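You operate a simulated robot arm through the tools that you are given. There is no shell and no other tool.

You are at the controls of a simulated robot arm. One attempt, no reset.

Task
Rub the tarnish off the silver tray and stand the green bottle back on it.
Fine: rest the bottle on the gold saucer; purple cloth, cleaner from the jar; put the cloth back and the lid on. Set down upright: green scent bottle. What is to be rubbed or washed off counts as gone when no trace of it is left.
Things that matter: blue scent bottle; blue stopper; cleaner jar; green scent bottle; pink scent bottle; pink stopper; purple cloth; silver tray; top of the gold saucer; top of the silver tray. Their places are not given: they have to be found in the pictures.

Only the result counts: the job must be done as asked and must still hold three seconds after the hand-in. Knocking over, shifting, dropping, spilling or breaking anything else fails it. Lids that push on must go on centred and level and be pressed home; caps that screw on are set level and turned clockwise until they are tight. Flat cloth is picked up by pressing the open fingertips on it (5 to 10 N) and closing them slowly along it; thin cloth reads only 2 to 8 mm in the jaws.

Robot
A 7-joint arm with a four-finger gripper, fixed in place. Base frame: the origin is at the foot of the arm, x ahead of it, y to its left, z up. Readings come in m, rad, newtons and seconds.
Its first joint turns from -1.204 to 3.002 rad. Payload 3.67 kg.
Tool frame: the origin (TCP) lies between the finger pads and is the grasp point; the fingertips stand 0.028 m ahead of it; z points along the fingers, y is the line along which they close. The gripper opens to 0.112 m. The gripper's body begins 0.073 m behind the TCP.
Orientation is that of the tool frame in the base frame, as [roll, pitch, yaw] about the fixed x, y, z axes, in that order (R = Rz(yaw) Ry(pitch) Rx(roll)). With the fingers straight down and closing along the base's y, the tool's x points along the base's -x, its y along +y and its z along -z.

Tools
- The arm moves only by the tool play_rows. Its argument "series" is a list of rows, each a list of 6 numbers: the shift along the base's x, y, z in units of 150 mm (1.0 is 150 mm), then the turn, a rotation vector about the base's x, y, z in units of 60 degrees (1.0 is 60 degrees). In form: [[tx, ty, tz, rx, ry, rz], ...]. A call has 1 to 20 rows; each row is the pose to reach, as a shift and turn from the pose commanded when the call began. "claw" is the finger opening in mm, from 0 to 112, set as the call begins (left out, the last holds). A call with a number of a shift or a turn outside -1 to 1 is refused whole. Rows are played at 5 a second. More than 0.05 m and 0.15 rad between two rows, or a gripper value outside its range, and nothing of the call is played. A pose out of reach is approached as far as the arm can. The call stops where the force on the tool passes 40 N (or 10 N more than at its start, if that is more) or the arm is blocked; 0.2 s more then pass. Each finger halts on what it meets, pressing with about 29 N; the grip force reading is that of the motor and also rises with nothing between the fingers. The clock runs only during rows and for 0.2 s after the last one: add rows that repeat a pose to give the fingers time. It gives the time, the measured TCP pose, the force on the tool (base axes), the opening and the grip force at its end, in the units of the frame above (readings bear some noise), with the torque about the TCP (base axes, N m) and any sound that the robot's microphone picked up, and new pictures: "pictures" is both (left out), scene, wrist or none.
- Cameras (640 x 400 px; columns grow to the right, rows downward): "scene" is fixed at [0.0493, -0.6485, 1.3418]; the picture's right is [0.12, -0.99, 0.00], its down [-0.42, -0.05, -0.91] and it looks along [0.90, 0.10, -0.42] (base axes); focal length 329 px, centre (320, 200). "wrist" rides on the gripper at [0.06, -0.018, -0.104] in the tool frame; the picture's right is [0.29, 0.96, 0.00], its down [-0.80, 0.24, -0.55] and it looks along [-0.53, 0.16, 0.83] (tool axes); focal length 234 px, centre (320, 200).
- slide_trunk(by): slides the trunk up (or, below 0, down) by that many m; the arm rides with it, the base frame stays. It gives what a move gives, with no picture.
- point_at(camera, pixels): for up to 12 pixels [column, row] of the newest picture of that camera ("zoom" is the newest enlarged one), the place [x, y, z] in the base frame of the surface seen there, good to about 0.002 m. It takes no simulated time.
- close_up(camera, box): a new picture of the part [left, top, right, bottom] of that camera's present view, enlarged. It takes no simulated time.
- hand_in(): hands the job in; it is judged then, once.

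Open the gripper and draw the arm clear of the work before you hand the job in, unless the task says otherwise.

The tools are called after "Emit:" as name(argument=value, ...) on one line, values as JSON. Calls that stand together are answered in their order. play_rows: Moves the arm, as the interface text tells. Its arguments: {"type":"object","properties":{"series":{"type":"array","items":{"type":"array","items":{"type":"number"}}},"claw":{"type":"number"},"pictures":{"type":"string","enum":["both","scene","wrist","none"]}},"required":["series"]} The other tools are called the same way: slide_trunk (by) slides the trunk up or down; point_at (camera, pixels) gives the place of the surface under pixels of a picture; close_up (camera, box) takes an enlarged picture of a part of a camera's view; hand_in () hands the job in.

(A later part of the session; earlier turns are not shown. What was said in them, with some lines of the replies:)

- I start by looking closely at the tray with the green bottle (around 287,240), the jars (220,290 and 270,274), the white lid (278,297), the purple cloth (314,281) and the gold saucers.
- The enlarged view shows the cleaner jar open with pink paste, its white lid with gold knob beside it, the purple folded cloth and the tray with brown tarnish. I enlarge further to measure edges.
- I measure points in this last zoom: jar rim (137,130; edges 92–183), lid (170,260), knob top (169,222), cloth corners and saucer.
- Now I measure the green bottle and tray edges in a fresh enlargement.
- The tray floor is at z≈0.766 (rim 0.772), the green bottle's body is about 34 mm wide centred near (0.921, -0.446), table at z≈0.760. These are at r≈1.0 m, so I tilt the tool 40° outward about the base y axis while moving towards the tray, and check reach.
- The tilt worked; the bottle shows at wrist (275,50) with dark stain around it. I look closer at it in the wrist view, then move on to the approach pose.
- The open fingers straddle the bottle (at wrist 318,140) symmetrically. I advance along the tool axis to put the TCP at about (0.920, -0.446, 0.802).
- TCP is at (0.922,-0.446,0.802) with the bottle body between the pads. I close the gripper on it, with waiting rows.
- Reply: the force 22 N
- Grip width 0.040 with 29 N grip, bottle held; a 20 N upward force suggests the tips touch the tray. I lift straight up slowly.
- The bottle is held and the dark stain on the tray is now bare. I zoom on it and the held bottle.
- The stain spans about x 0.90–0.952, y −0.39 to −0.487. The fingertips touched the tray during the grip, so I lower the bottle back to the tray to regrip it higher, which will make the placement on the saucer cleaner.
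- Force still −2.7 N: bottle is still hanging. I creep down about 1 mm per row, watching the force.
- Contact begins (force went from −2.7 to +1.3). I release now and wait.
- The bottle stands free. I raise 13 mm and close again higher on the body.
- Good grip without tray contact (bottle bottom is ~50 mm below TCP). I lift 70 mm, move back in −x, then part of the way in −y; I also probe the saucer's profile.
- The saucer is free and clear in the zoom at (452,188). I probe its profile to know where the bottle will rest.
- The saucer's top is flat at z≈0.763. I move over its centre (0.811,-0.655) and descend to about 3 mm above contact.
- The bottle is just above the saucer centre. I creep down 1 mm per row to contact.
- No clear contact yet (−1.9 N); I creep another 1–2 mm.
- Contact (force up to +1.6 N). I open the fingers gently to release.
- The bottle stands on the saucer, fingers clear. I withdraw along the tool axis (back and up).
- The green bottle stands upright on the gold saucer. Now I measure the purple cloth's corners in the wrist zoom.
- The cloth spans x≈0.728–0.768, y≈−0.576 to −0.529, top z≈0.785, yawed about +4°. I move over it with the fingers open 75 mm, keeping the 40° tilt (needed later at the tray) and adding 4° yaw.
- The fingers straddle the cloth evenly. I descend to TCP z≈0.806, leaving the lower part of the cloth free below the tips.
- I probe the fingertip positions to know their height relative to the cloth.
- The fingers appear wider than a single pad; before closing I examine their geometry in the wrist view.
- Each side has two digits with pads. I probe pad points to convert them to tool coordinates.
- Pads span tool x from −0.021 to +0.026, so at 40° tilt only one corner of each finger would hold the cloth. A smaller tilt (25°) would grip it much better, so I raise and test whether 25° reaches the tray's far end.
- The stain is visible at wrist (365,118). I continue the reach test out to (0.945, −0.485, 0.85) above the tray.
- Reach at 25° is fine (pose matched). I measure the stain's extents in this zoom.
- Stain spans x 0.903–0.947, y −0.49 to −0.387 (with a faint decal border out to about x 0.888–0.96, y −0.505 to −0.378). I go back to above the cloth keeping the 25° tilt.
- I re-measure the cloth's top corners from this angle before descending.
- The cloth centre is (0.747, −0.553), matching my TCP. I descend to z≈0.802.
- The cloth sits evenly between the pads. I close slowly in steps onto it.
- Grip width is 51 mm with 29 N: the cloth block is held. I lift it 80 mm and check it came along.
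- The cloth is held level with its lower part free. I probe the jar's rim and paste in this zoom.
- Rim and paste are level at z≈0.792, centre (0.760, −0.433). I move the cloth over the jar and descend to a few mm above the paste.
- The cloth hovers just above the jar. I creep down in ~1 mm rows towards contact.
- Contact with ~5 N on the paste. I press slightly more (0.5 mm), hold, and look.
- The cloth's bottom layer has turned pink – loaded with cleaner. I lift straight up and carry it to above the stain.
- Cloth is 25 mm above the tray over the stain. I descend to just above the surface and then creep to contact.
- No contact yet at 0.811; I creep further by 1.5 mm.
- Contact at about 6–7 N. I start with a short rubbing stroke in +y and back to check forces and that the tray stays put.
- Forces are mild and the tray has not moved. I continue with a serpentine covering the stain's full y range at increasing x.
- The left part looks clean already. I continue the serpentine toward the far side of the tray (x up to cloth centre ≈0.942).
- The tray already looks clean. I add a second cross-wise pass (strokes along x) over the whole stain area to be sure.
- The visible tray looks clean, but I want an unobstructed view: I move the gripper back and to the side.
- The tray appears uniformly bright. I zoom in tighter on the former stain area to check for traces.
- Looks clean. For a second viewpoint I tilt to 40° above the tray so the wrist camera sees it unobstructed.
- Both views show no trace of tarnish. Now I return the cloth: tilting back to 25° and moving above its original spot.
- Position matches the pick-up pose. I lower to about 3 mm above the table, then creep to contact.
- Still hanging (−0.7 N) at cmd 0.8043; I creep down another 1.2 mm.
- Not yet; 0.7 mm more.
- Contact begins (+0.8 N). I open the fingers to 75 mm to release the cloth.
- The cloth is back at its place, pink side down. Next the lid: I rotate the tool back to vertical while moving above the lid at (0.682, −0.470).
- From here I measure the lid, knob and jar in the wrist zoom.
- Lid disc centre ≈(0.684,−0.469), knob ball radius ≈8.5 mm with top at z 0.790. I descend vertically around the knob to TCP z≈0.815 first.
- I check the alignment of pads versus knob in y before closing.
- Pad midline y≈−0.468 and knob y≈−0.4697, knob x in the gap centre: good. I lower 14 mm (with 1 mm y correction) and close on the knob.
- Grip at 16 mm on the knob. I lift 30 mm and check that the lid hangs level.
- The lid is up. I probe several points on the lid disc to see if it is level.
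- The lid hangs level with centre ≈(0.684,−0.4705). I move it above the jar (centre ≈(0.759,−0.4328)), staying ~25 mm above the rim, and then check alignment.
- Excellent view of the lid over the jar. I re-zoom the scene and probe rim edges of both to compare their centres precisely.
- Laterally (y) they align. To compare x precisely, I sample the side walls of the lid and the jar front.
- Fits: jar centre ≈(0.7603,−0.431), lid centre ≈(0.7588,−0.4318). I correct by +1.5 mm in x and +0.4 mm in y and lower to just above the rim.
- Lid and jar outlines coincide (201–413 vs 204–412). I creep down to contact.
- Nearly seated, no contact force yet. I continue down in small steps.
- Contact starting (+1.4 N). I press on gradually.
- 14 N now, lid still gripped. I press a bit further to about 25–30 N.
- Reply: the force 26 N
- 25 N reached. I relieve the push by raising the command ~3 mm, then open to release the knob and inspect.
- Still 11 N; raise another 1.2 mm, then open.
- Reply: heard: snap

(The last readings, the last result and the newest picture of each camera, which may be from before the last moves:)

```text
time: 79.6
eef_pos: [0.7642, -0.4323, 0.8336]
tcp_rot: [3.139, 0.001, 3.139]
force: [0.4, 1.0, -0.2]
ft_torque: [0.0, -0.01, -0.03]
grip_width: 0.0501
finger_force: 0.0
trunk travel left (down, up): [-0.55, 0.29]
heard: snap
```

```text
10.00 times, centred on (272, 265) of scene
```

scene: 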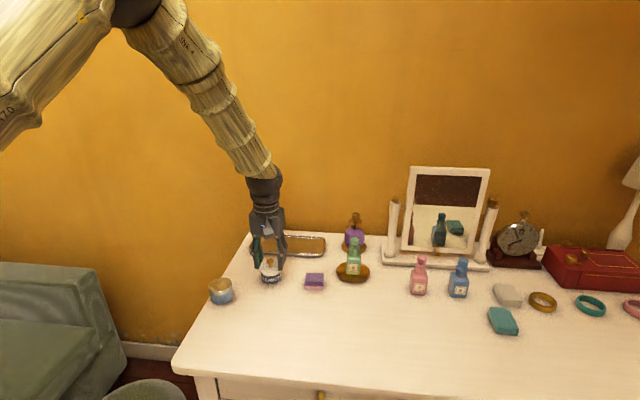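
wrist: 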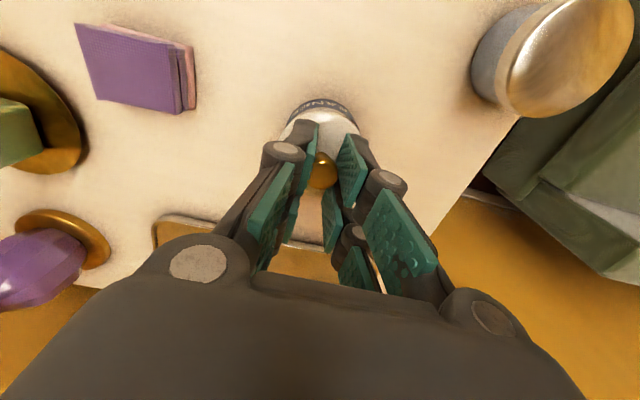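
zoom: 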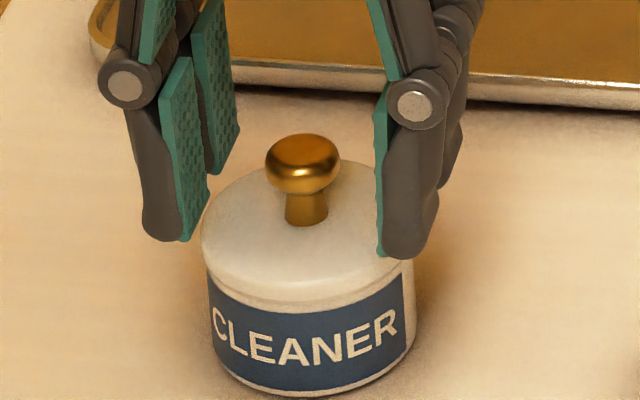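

A "snap" was heard – the lid clicked home. I raise clear and inspect the lid.

Emit:
play_rows(series=[[0, 0, 0.1, 0, 0, 0], [0, 0, 0.3, 0, 0, 0], [-0.2, 0, 0.5, 0, 0, 0], [-0.45, 0, 0.65, 0, 0, 0], [-0.45, 0, 0.65, 0, 0, 0]])

Emit:
close_up(camera="scene", box=[240, 245, 304, 285])

Emit:
close_up(camera="wrist", box=[240, 80, 420, 240])

```text
time: 80.8
eef_pos: [0.6953, -0.4327, 0.9291]
tcp_rot: [3.141, -0.001, 3.14]
force: [0.0, -0.6, -0.3]
ft_torque: [0.01, 0.04, -0.01]
grip_width: 0.05
finger_force: 0.0
trunk travel left (down, up): [-0.55, 0.29]
```

scene: 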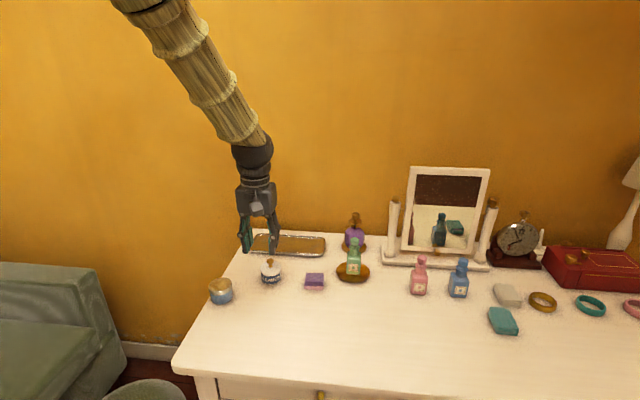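
wrist: 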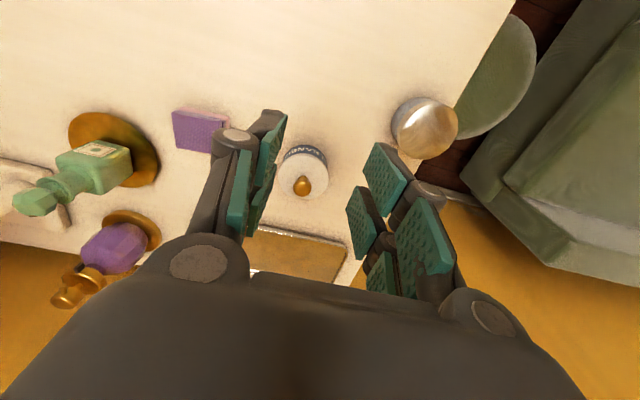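

```text
10.00 times, centred on (272, 265) of scene
```

zoom: 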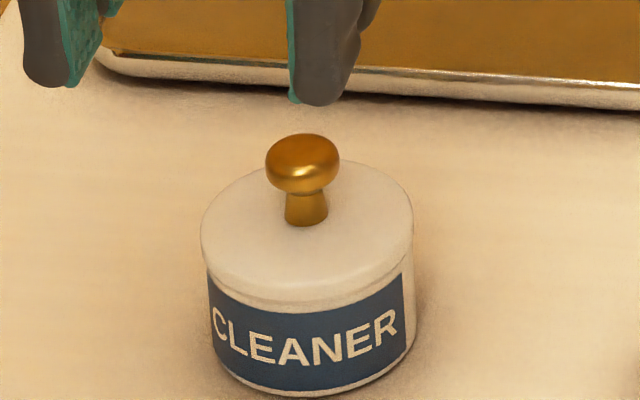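

```text
2.50 times, centred on (330, 160) of wrist
```

zoom: 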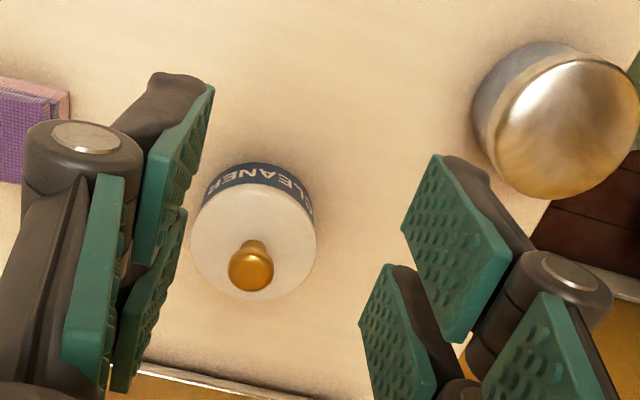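

I probe the lid's top and knob to verify it is level and centred.

Emit:
point_at(camera="zoom", pixels=[[200, 235], [305, 235], [255, 205], [250, 297], [215, 270], [290, 270], [230, 215], [280, 215], [252, 265], [220, 290], [285, 288], [210, 250]])

Emit:
close_up(camera="scene", box=[252, 252, 292, 288])

Emit:
point_at(camera="zoom", pixels=[[210, 165], [320, 240], [240, 220], [400, 215], [420, 150], [300, 180], [380, 120], [240, 130], [320, 210], [230, 280], [320, 300], [400, 280]])

```text
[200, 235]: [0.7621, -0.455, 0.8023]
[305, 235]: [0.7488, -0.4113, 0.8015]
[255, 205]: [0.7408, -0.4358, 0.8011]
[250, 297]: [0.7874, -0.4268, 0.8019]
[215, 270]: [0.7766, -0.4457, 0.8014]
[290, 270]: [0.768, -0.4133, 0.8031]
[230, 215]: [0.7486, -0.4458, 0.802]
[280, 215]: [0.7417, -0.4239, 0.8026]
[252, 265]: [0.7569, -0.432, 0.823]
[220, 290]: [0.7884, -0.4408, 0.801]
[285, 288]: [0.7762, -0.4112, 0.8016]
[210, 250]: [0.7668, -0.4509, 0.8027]
```

```text
11.11 times, centred on (272, 270) of scene
```

zoom: 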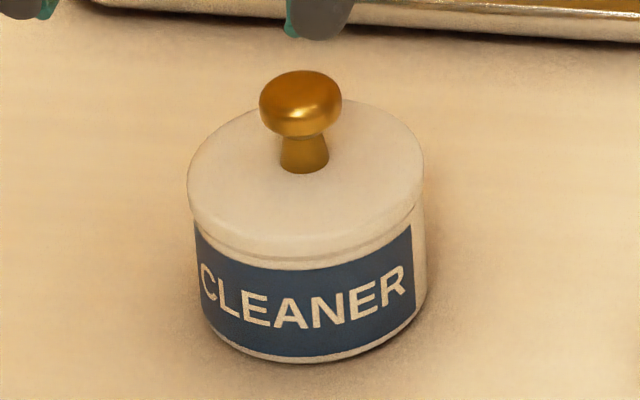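

```text
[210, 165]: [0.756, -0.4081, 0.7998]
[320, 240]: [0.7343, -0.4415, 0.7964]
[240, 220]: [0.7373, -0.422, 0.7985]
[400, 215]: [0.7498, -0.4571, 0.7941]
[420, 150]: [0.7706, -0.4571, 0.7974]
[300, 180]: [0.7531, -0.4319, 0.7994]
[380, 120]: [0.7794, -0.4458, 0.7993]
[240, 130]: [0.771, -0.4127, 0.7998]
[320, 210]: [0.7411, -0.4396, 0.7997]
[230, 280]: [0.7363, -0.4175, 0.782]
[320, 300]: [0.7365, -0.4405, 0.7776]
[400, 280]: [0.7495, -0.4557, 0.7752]
```

The lid is level (z≈0.800–0.802 all around). For certainty I will press its knob top once from above with closed fingers; first I locate the knob centre.

Emit:
point_at(camera="zoom", pixels=[[300, 85], [300, 95], [300, 75], [275, 90], [325, 90], [262, 100], [340, 100], [300, 110]])

Emit:
point_at(camera="wrist", pixels=[[303, 186], [303, 182], [303, 190], [298, 186], [308, 186], [295, 187], [311, 186]])

```text
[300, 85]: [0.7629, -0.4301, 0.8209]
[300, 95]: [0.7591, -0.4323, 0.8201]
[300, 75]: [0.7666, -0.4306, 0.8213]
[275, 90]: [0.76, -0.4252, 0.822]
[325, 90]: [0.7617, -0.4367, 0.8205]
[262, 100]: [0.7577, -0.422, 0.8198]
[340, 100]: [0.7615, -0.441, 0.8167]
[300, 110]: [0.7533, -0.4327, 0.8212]
```

```text
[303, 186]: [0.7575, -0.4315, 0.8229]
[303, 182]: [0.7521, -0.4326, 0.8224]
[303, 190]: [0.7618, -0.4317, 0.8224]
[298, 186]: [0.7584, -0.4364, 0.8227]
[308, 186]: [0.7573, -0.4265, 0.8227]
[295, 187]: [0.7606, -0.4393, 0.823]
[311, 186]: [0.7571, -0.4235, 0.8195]
```

Knob centre ≈(0.760,−0.4315), top z≈0.822. I close the fingers and move above the knob.

Emit:
play_rows(series=[[0.15, 0, 0, 0, 0, 0], [0.3, 0.002, 0, 0, 0, 0], [0.4467, 0.005, -0.1, 0, 0, 0], [0.4467, 0.005, -0.25, 0, 0, 0], [0.4467, 0.005, -0.4, 0, 0, 0], [0.4467, 0.005, -0.4, 0, 0, 0]], claw=0)

Emit:
close_up(camera="scene", box=[240, 235, 304, 285])

Emit:
close_up(camera="wrist", box=[240, 60, 400, 200])

```text
time: 82.2
eef_pos: [0.7637, -0.4321, 0.8705]
tcp_rot: [3.14, 0.003, 3.139]
force: [0.0, 0.6, 0.7]
ft_torque: [-0.04, -0.02, -0.02]
grip_width: 0.0
finger_force: 29.3
trunk travel left (down, up): [-0.55, 0.29]
```

scene: 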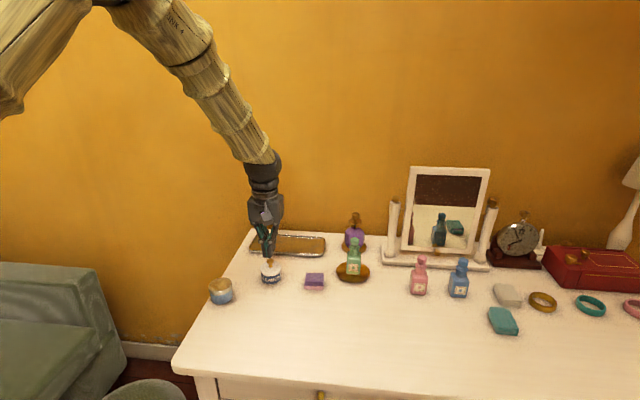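
wrist: 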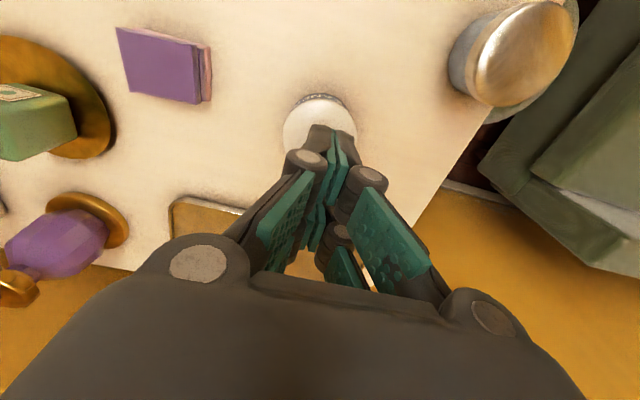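

```text
8.00 times, centred on (272, 260) of scene
```

zoom: 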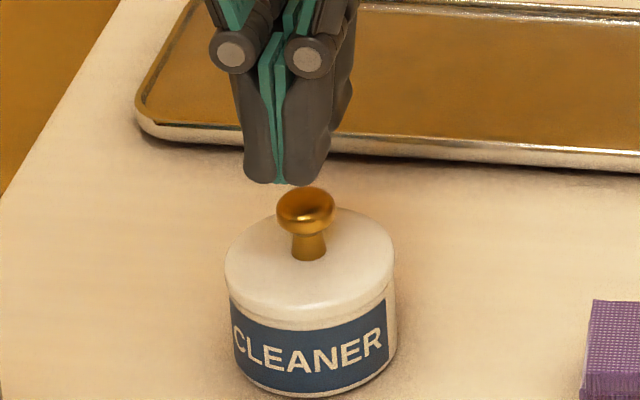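

```text
2.86 times, centred on (320, 130) of wrist
```

zoom: 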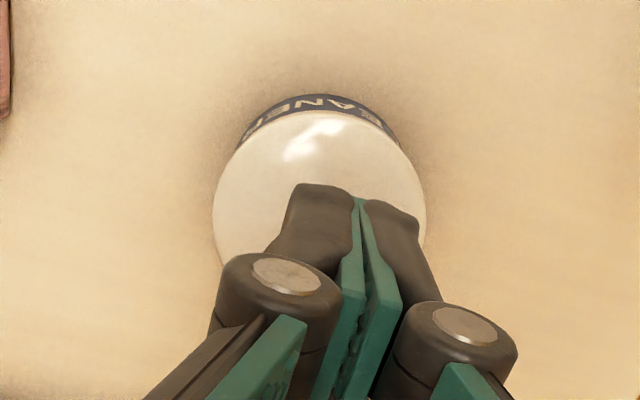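

The seam of the closed fingers appears slightly left of the knob. I probe the fingertip positions against the knob.

Emit:
point_at(camera="scene", pixels=[[263.5, 256], [265, 257], [267, 256.5], [269, 257], [270.5, 257], [271.5, 255], [270, 260.5], [267.5, 262], [273, 262], [262.8, 252], [272.8, 252]])

Emit:
point_at(camera="wrist", pixels=[[318, 127], [325, 128], [332, 128], [340, 134], [333, 131], [310, 140], [330, 155], [345, 150], [337, 165], [322, 126]])

```text
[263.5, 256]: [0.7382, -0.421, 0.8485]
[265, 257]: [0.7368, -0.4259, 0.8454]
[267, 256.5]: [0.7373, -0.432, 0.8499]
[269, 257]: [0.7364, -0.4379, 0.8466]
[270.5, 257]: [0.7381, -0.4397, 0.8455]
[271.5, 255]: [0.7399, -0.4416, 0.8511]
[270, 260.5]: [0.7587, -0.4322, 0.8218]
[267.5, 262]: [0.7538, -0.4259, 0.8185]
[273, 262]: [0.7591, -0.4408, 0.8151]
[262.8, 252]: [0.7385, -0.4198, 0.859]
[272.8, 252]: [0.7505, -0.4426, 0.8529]
```

```text
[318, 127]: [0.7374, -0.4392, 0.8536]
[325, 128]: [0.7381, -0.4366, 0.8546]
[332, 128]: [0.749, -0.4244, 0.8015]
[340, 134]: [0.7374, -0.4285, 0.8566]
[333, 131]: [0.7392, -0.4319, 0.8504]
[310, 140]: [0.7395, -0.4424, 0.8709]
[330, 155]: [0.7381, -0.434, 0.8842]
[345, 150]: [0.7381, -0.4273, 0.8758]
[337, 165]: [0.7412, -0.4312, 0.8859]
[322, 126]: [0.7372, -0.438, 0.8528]
```

The seam is at y≈−0.432, aligned with the knob. I lower to the knob top and press gently in small steps.

Emit:
play_rows(series=[[0, 0, -0.06, 0, 0, 0], [0, 0, -0.11, 0, 0, 0], [0, 0, -0.125, 0, 0, 0], [0, 0, -0.132, 0, 0, 0], [0, 0, -0.132, 0, 0, 0]], pictures="none")

```text
time: 83.4
eef_pos: [0.7641, -0.4315, 0.8515]
tcp_rot: [-3.141, 0.001, 3.139]
force: [1.1, 0.4, 1.4]
ft_torque: [0.0, 0.01, -0.01]
grip_width: 0.0001
finger_force: 28.9
trunk travel left (down, up): [-0.55, 0.29]
```

Just at contact. I press further in ~0.7 mm rows.

Emit:
play_rows(series=[[0, 0, -0.006, 0, 0, 0], [0, 0, -0.012, 0, 0, 0], [0, 0, -0.016, 0, 0, 0], [0, 0, -0.016, 0, 0, 0]], pictures="none")

```text
time: 84.4
eef_pos: [0.7638, -0.4314, 0.8488]
tcp_rot: [3.141, 0.0, 3.14]
force: [0.0, 0.0, -0.8]
ft_torque: [-0.03, 0.0, 0.03]
grip_width: 0.0
finger_force: 29.3
trunk travel left (down, up): [-0.55, 0.29]
```

No contact yet; continuing down slowly.

Emit:
play_rows(series=[[0, 0, -0.006, 0, 0, 0], [0, 0, -0.012, 0, 0, 0], [0, 0, -0.018, 0, 0, 0], [0, 0, -0.018, 0, 0, 0]], pictures="scene")

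Emit:
close_up(camera="scene", box=[240, 235, 304, 285])

```text
time: 85.4
eef_pos: [0.7629, -0.4323, 0.8478]
tcp_rot: [-3.141, 0.003, 3.138]
force: [1.9, -3.1, 15.0]
ft_torque: [-0.1, -0.04, 0.01]
grip_width: 0.0063
finger_force: 28.9
trunk travel left (down, up): [-0.55, 0.29]
```

scene: 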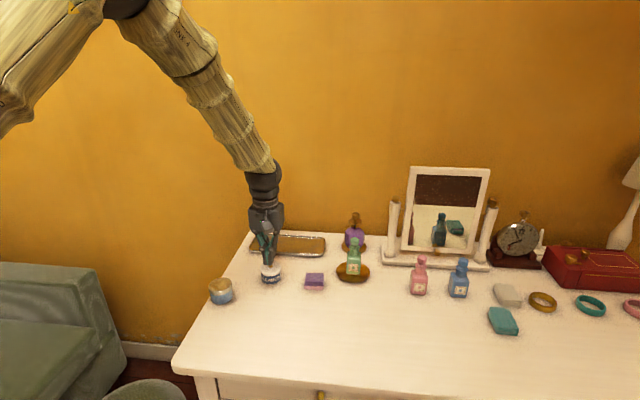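

```text
8.00 times, centred on (272, 260) of scene
```

zoom: 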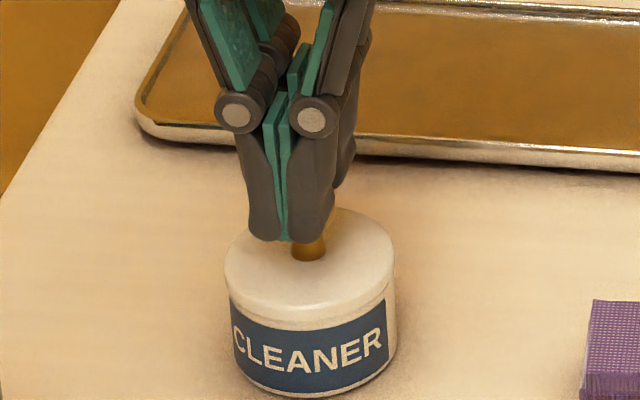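

15 N pressed straight down, no further movement: the lid is home. I raise straight up and verify.

Emit:
play_rows(series=[[0, 0, 0.02, 0, 0, 0], [0, 0, 0.06, 0, 0, 0], [0, 0, 0.15, 0, 0, 0], [0, 0, 0.35, 0, 0, 0], [-0.1, -0.1, 0.6, 0, 0, 0], [-0.1, -0.1, 0.6, 0, 0, 0]])

Emit:
close_up(camera="scene", box=[240, 235, 304, 285])

```text
time: 86.8
eef_pos: [0.7481, -0.4476, 0.9357]
tcp_rot: [3.141, -0.002, 3.141]
force: [1.1, -0.4, 0.1]
ft_torque: [-0.01, 0.0, 0.01]
grip_width: 0.0001
finger_force: 29.3
trunk travel left (down, up): [-0.55, 0.29]
```

scene: 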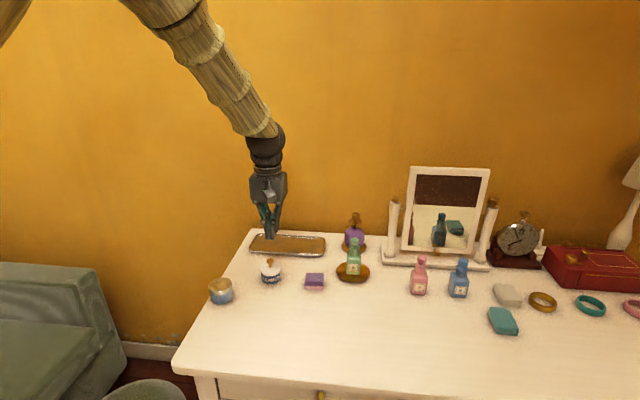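
wrist: 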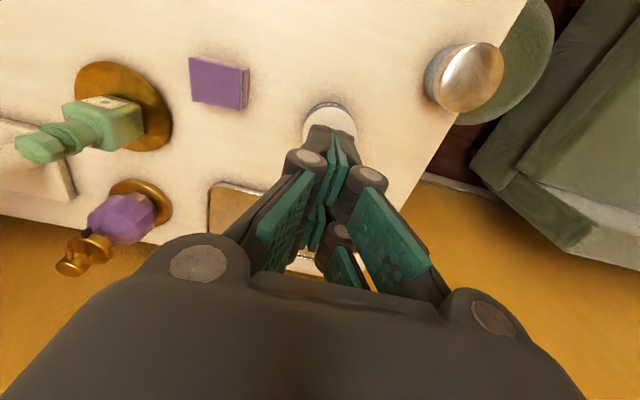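

```text
8.00 times, centred on (272, 260) of scene
```

zoom: 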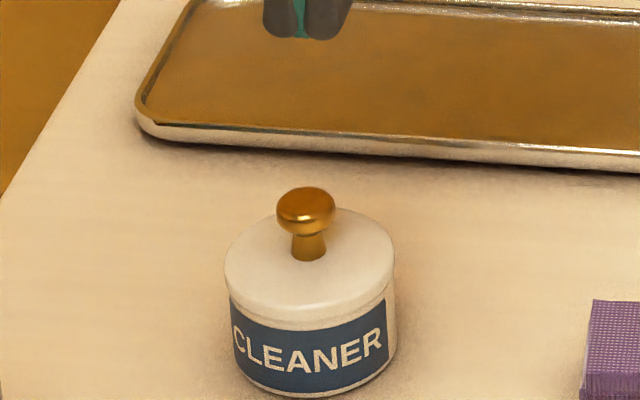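

Lid and jar are fine. Now I go back for the green bottle: tilt to 40° and move towards the approach pose in front of it, with fingers opened to 70 mm.

Emit:
play_rows(series=[[0, -0.1, 0, 0, -0.095, 0], [0, -0.2, 0, 0, -0.19, 0], [-0.01, -0.35, 0, 0, -0.286, 0], [-0.02, -0.5, 0, 0, -0.381, 0], [-0.03, -0.65, 0, 0, -0.476, 0], [-0.04, -0.8, 0, 0, -0.571, 0], [-0.05, -0.9, 0, 0, -0.6667, 0], [-0.05, -0.9, 0, 0, -0.6667, 0]], claw=70, pictures="none")

Emit:
play_rows(series=[[0, -0.15, -0.02, 0, 0, 0], [0, -0.3, -0.04, 0, 0, 0], [0, -0.49, -0.062, 0, 0, 0], [0, -0.49, -0.062, 0, 0, 0]])

Emit:
close_up(camera="wrist", box=[180, 0, 480, 200])

```text
time: 88.6
eef_pos: [0.7414, -0.5821, 0.9352]
tcp_rot: [3.14, 0.697, -3.14]
force: [0.9, 0.3, -0.2]
ft_torque: [-0.02, 0.01, -0.01]
grip_width: 0.0698
finger_force: 0.0
trunk travel left (down, up): [-0.55, 0.29]
```

```text
time: 89.6
eef_pos: [0.742, -0.657, 0.9273]
tcp_rot: [3.139, 0.698, 3.138]
force: [0.7, 0.7, 0.0]
ft_torque: [0.03, -0.02, 0.0]
grip_width: 0.0701
finger_force: 0.0
trunk travel left (down, up): [-0.55, 0.29]
```

scene: 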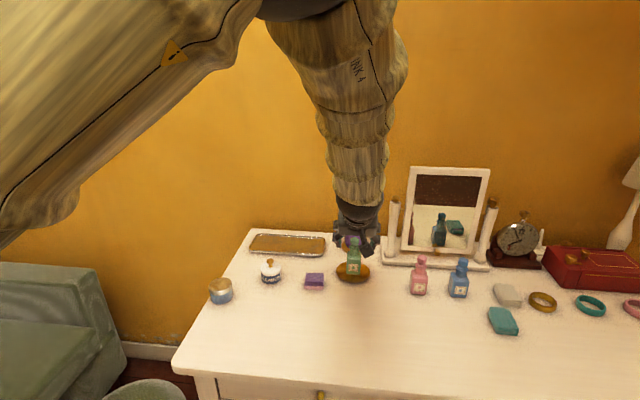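
wrist: 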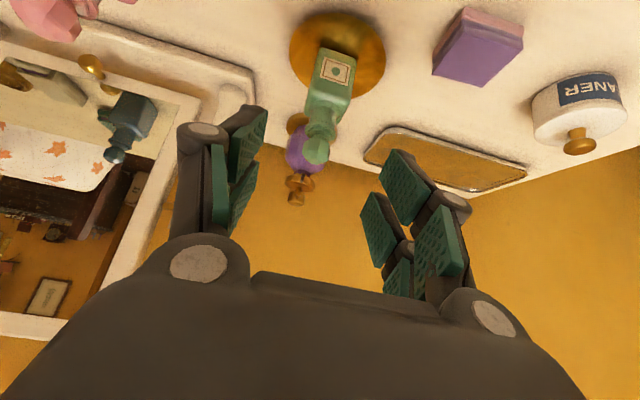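

```text
2.00 times, centred on (330, 100) of wrist
```

zoom: 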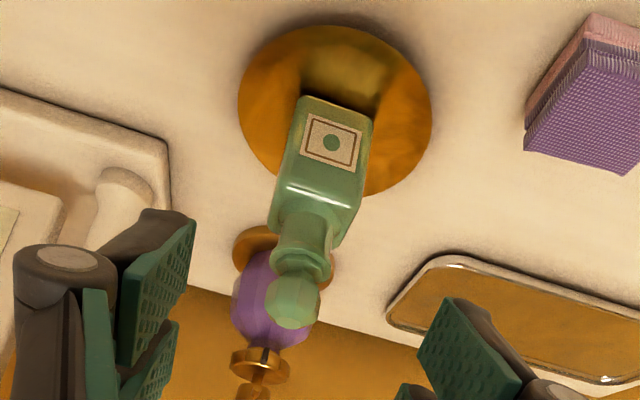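

The bottle is centred ahead between the fingers. I retrace the withdrawal path down to the grasp pose (0.811, −0.655, 0.814).

Emit:
play_rows(series=[[0, 0, -0.19, 0, 0, 0], [0.1, 0, -0.31, 0, 0, 0], [0.21, 0, -0.44, 0, 0, 0], [0.32, 0, -0.571, 0, 0, 0], [0.41, 0, -0.679, 0, 0, 0], [0.47, 0, -0.75, 0, 0, 0], [0.47, 0, -0.75, 0, 0, 0]])

```text
time: 91.2
eef_pos: [0.8118, -0.6561, 0.8156]
tcp_rot: [3.139, 0.701, 3.141]
force: [0.6, 0.4, 0.4]
ft_torque: [0.0, 0.02, 0.03]
grip_width: 0.0702
finger_force: 0.2
trunk travel left (down, up): [-0.55, 0.29]
```

scene: 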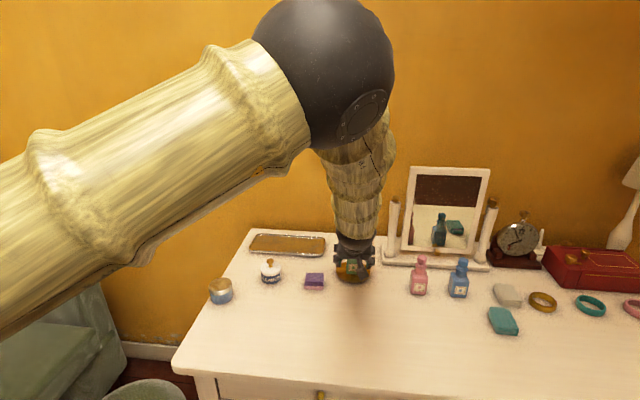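
wrist: 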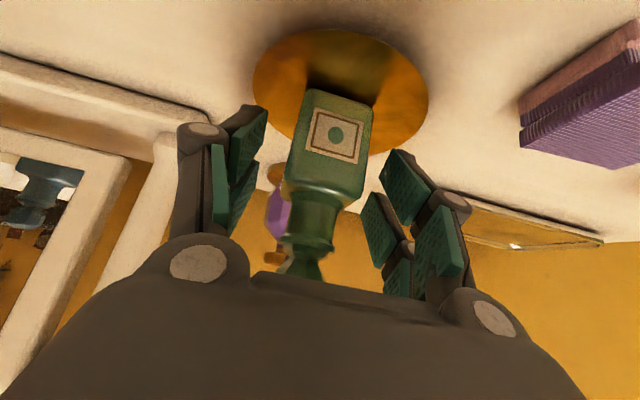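

The bottle body is between the pads, as before. I close the gripper on it, wait, and then lift.

Emit:
play_rows(series=[[0, 0, 0, 0, 0, 0], [0, 0, 0, 0, 0, 0], [0, 0, 0, 0, 0, 0], [0, 0, 0, 0, 0, 0]], claw=20, pictures="none")

Emit:
play_rows(series=[[0, 0, 0.05, 0, 0, 0], [0, 0, 0.15, 0, 0, 0], [0, 0, 0.3, 0, 0, 0], [0, 0, 0.487, 0, 0, 0], [0, 0, 0.487, 0, 0, 0]])

Emit:
close_up(camera="scene", box=[300, 200, 420, 300])

```text
time: 92.2
eef_pos: [0.8113, -0.6584, 0.8148]
tcp_rot: [3.139, 0.697, 3.14]
force: [-0.5, -0.9, -0.1]
ft_torque: [0.04, -0.03, -0.03]
grip_width: 0.04
finger_force: 28.7
trunk travel left (down, up): [-0.55, 0.29]
```

```text
time: 93.4
eef_pos: [0.811, -0.6571, 0.8852]
tcp_rot: [3.138, 0.696, 3.137]
force: [0.3, 0.4, -1.9]
ft_torque: [0.02, 0.02, 0.0]
grip_width: 0.0398
finger_force: 28.7
trunk travel left (down, up): [-0.55, 0.29]
```

scene: 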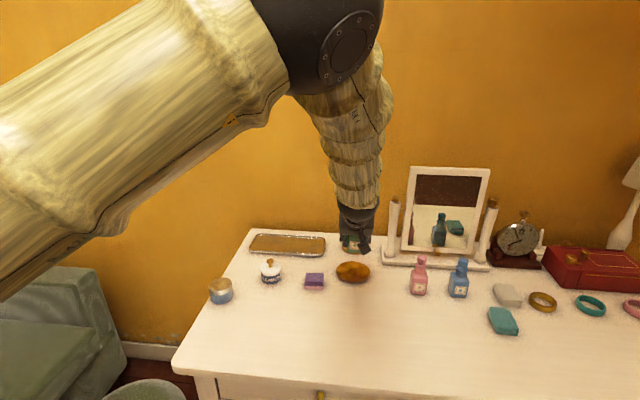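
wrist: 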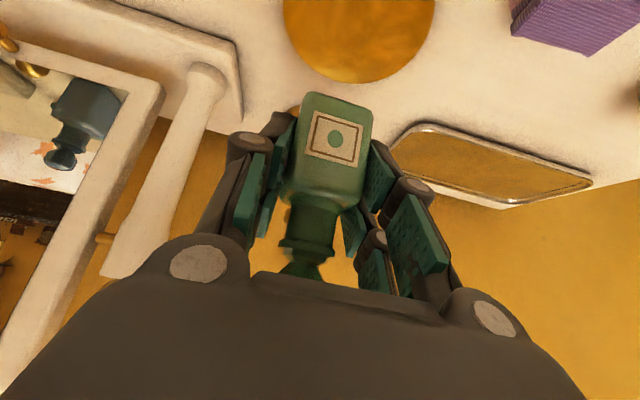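

```text
4.00 times, centred on (360, 250) of scene
```

zoom: 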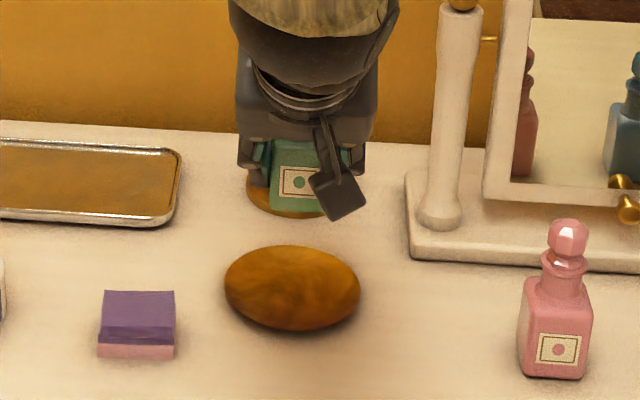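

Bottle is in hand, saucer still in place. I carry it back in +y first, then +x over the tray.

Emit:
play_rows(series=[[0, 0.15, 0, 0, 0, 0], [0, 0.35, 0, 0, 0, 0], [0, 0.6, 0, 0, 0, 0], [0, 0.8, 0, 0, 0, 0], [0, 0.933, 0, 0, 0, 0]], pictures="none")

Emit:
play_rows(series=[[0, 0.2, 0, 0, 0, 0], [0.1, 0.4, 0, 0, 0, 0], [0.3, 0.46, 0, 0, 0, 0], [0.5, 0.46, 0, 0, 0, 0], [0.65, 0.46, 0, 0, 0, 0], [0.727, 0.46, 0, 0, 0, 0], [0.727, 0.46, 0, 0, 0, 0]])

Emit:
close_up(camera="scene", box=[240, 180, 336, 265])

Emit:
close_up(camera="wrist", box=[140, 0, 600, 200])

```text
time: 94.6
eef_pos: [0.8126, -0.5139, 0.8882]
tcp_rot: [3.139, 0.697, 3.14]
force: [-0.4, -0.1, -2.6]
ft_torque: [0.0, 0.03, -0.03]
grip_width: 0.0398
finger_force: 29.4
trunk travel left (down, up): [-0.55, 0.29]
```

```text
time: 96.2
eef_pos: [0.9208, -0.4477, 0.8872]
tcp_rot: [3.138, 0.696, 3.14]
force: [0.1, -0.5, -2.4]
ft_torque: [-0.03, 0.05, -0.01]
grip_width: 0.0397
finger_force: 29.4
trunk travel left (down, up): [-0.55, 0.29]
```

scene: 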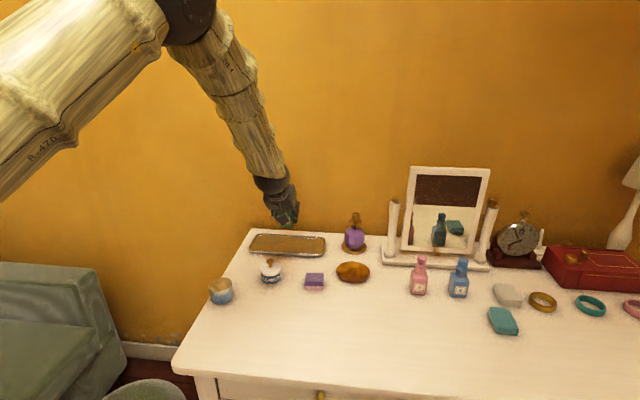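
wrist: 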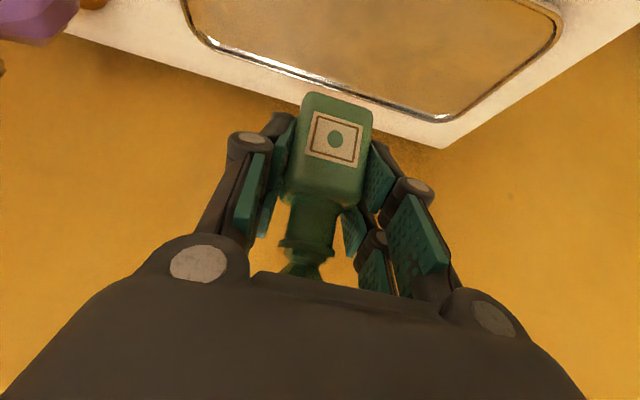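

```text
4.71 times, centred on (288, 222) of scene
```

zoom: 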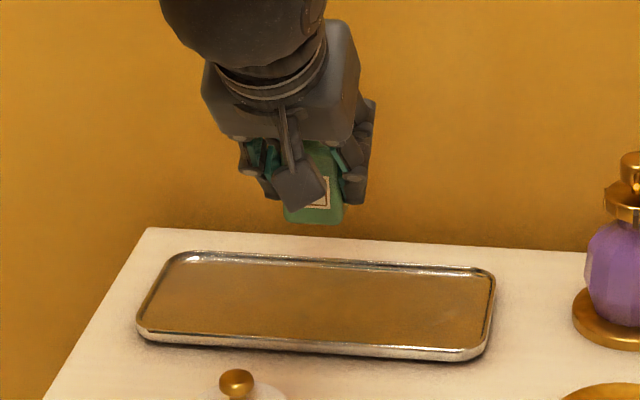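

```text
1.39 times, centred on (370, 100) of wrist
```

zoom: 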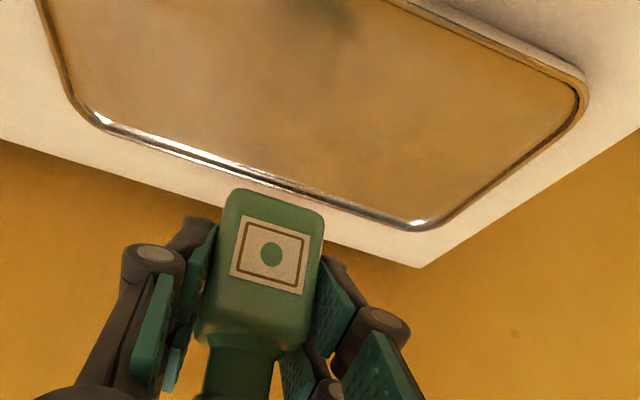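

The tray is spotless in this close view and has not moved. I lower the bottle to a few mm above the tray.

Emit:
play_rows(series=[[0, 0, -0.15, 0, 0, 0], [0, 0, -0.3, 0, 0, 0], [0, 0, -0.4, 0, 0, 0], [0, 0, -0.445, 0, 0, 0], [0, 0, -0.455, 0, 0, 0], [0, 0, -0.455, 0, 0, 0]], pictures="none")

```text
time: 97.6
eef_pos: [0.9204, -0.4469, 0.8164]
tcp_rot: [3.137, 0.698, 3.139]
force: [0.5, 1.1, -3.1]
ft_torque: [0.0, 0.03, 0.02]
grip_width: 0.04
finger_force: 29.1
trunk travel left (down, up): [-0.55, 0.29]
```

Still hanging (−3.1 N) at cmd ≈0.8186; I creep down.

Emit:
play_rows(series=[[0, 0, -0.006, 0, 0, 0], [0, 0, -0.012, 0, 0, 0], [0, 0, -0.012, 0, 0, 0]], pictures="none")

```text
time: 98.4
eef_pos: [0.9209, -0.4463, 0.8167]
tcp_rot: [3.137, 0.697, 3.14]
force: [0.1, -0.7, -1.9]
ft_torque: [-0.01, -0.03, 0.0]
grip_width: 0.0399
finger_force: 29.4
trunk travel left (down, up): [-0.55, 0.29]
```

Emit:
play_rows(series=[[0, 0, -0.005, 0, 0, 0], [0, 0, -0.008, 0, 0, 0], [0, 0, -0.008, 0, 0, 0]], pictures="none")

```text
time: 99.2
eef_pos: [0.9213, -0.4457, 0.8163]
tcp_rot: [3.141, 0.699, 3.139]
force: [1.2, -0.3, 4.8]
ft_torque: [0.18, 0.07, 0.01]
grip_width: 0.0399
finger_force: 28.7
trunk travel left (down, up): [-0.55, 0.29]
```

Contact is clear (+4.8 N). I open the fingers to release the bottle upright on the tray.

Emit:
play_rows(series=[[0, 0, 0.003, 0, 0, 0], [0, 0, 0.003, 0, 0, 0]], pictures="none")

Emit:
play_rows(series=[[0, 0, 0, 0, 0, 0], [0, 0, 0, 0, 0, 0], [0, 0, 0, 0, 0, 0]], claw=66)

Emit:
close_up(camera="wrist", box=[160, 40, 480, 300])

```text
time: 99.8
eef_pos: [0.921, -0.4462, 0.816]
tcp_rot: [3.14, 0.699, 3.14]
force: [-0.1, 0.1, 4.4]
ft_torque: [0.12, -0.02, 0.02]
grip_width: 0.0401
finger_force: 29.4
trunk travel left (down, up): [-0.55, 0.29]
```

```text
time: 100.6
eef_pos: [0.9212, -0.4462, 0.8165]
tcp_rot: [3.14, 0.698, 3.14]
force: [0.5, -0.8, 1.0]
ft_torque: [-0.02, 0.0, -0.01]
grip_width: 0.0661
finger_force: 0.0
trunk travel left (down, up): [-0.55, 0.29]
```

scene: 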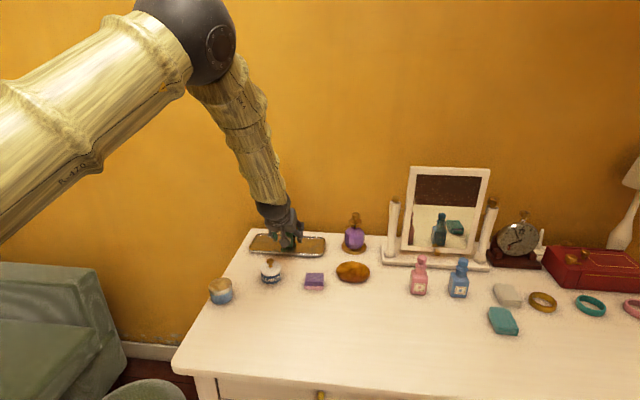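
wrist: 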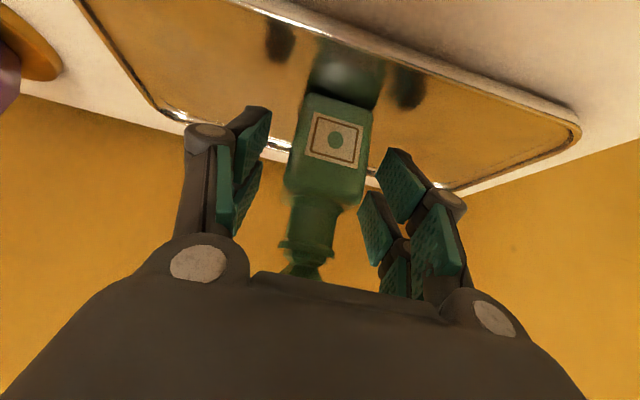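

```text
1.54 times, centred on (320, 170) of wrist
```

zoom: 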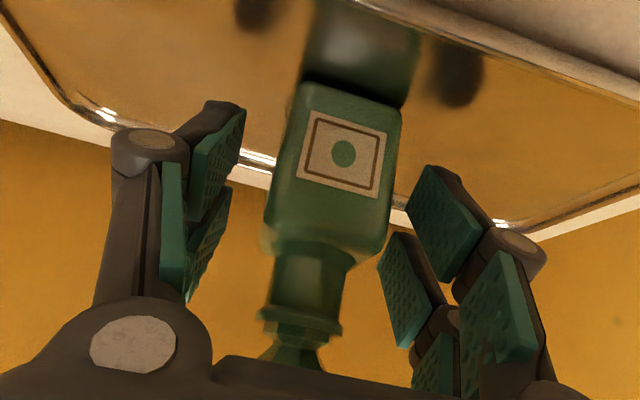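

The bottle stands freely on the tray with the fingers clear on both sides. I withdraw back and up along the tool axis, then further away.

Emit:
play_rows(series=[[-0.06, 0, 0.0715, 0, 0, 0], [-0.15, 0, 0.179, 0, 0, 0], [-0.26, 0, 0.31, 0, 0, 0], [-0.37, 0, 0.44, 0, 0, 0], [-0.47, 0, 0.56, 0, 0, 0], [-0.6, 0.1, 0.75, 0, 0, 0], [-0.8, 0.25, 0.9, 0, 0, 0], [-0.95, 0.4, 0.98, 0, 0, 0], [-0.95, 0.4, 0.98, 0, 0, 0]])

Emit:
close_up(camera="scene", box=[240, 205, 336, 265])

Emit:
close_up(camera="scene", box=[190, 200, 390, 325])

```text
time: 102.6
eef_pos: [0.7781, -0.3892, 0.9623]
tcp_rot: [3.137, 0.699, 3.138]
force: [0.1, -0.3, -0.5]
ft_torque: [0.01, -0.01, 0.05]
grip_width: 0.0661
finger_force: 0.1
trunk travel left (down, up): [-0.55, 0.29]
```

scene: 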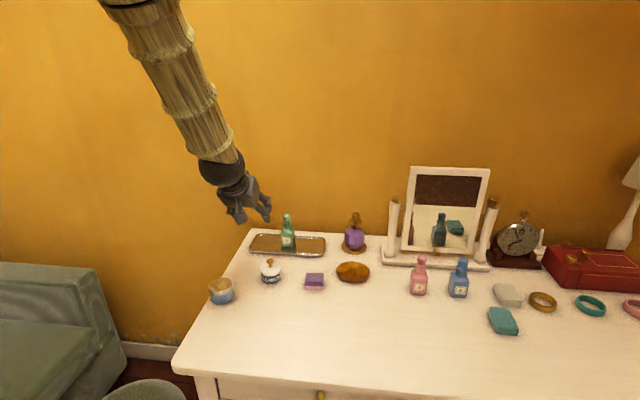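
wrist: 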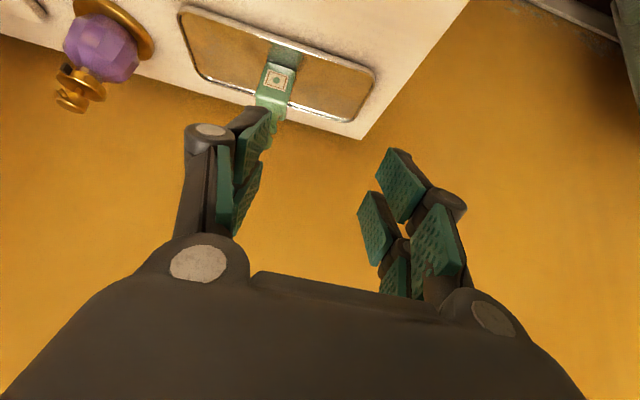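

```text
6.67 times, centred on (288, 235) of scene
```

zoom: 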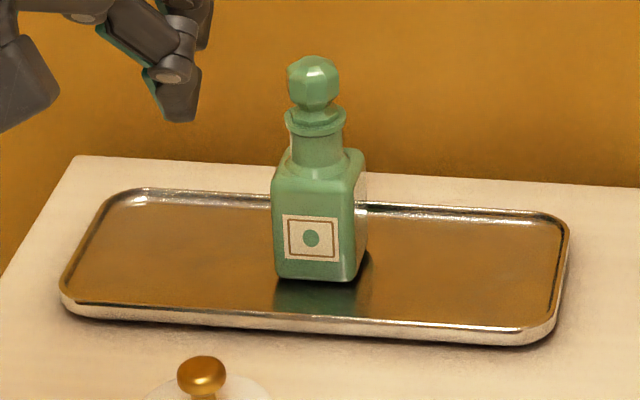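

```text
3.20 times, centred on (290, 262) of scene
```

zoom: 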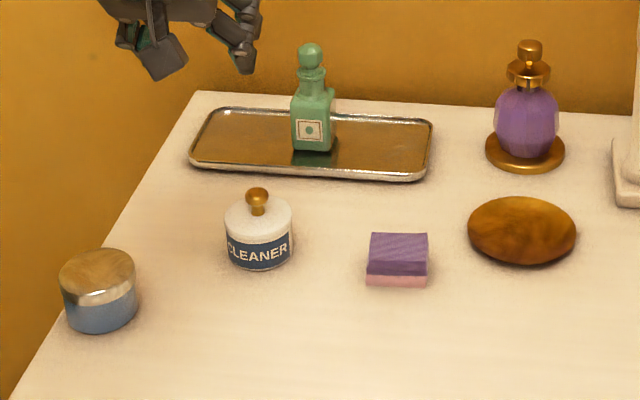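

Everything is in place: bottle upright on the clean tray, lid on the jar, cloth back, saucer unmoved. I draw the arm further back and check the tray around the bottle once more.

Emit:
play_rows(series=[[-0.2, 0.15, 0.1, 0, 0, 0], [-0.4, 0.3, 0.2, 0, 0, 0], [-0.6, 0.45, 0.3, 0, 0, 0], [-0.6, 0.45, 0.3, 0, 0, 0], [-0.6, 0.45, 0.3, 0, 0, 0]])

Emit:
close_up(camera="scene", box=[256, 222, 320, 262])

Emit:
close_up(camera="scene", box=[380, 200, 640, 360])

```text
time: 103.8
eef_pos: [0.6898, -0.3187, 1.0059]
tcp_rot: [3.139, 0.7, 3.14]
force: [0.2, 0.5, -0.2]
ft_torque: [0.0, 0.0, -0.01]
grip_width: 0.066
finger_force: 0.1
trunk travel left (down, up): [-0.55, 0.29]
```

scene: 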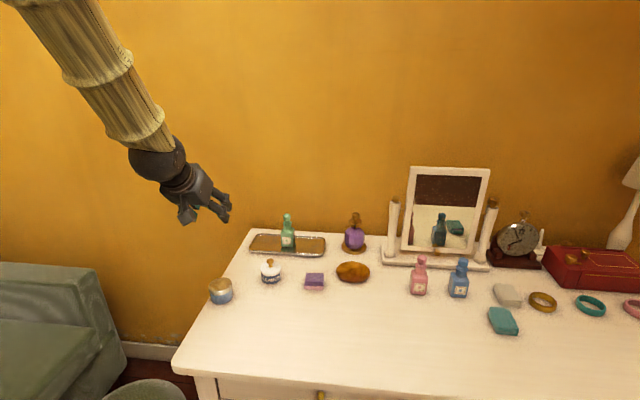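
wrist: 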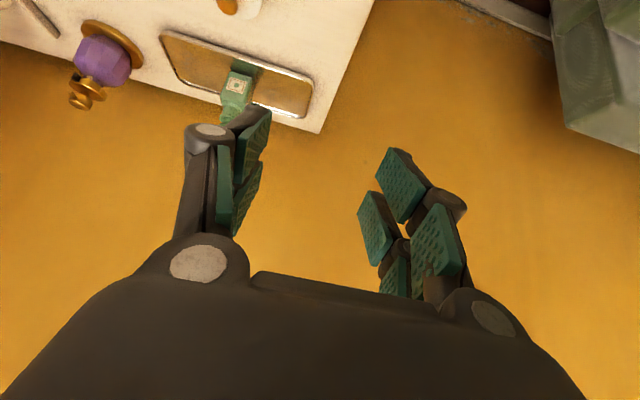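

```text
10.00 times, centred on (288, 242) of scene
```

zoom: 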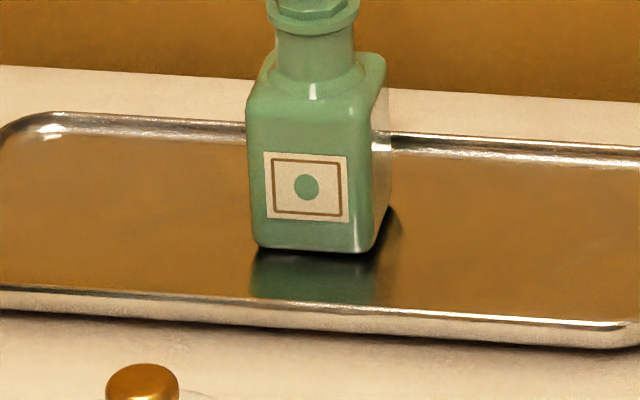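

```text
2.46 times, centred on (510, 280) of scene
```

zoom: 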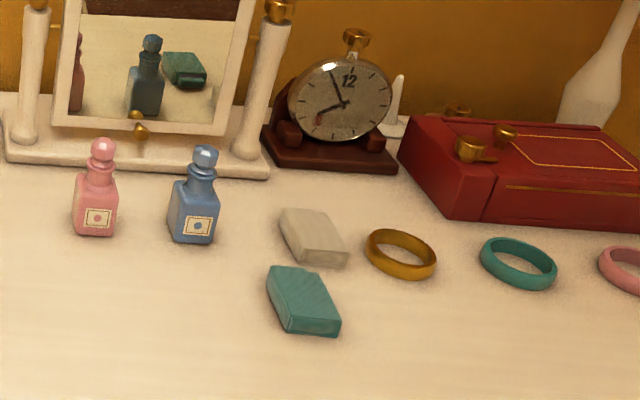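

The tray shows no trace of tarnish and the bottle stands upright on it. The lid is seated, and the cloth and saucer are where they were. Everything else is untouched, the gripper is open and the arm is clear, so I hand the job in.

Emit:
hand_in()

```text
The job is handed in.
```

The silver tray is rubbed clean and the green bottle is standing upright on it again. I've handed the job in, but no verdict has come back yet.

- **Bottle:** I moved it to the gold saucer before cleaning. Afterwards I set it back on the tray where it had stood.
- **Tarnish:** I loaded the purple cloth from the cleaner jar and rubbed the stain in two passes. Close views from both cameras showed no trace left.
- **Cloth:** It is back where it was, with its underside still pink from the cleaner.
- **Lid:** It is centred and level on the jar. I heard it snap on, then pressed it once more with about 15 N, and it did not move further.

The other things on the table look as they did at the start. The cleaner jar may have shifted by under a millimetre when I pressed the lid on. The gripper is open and the arm is clear of the table.
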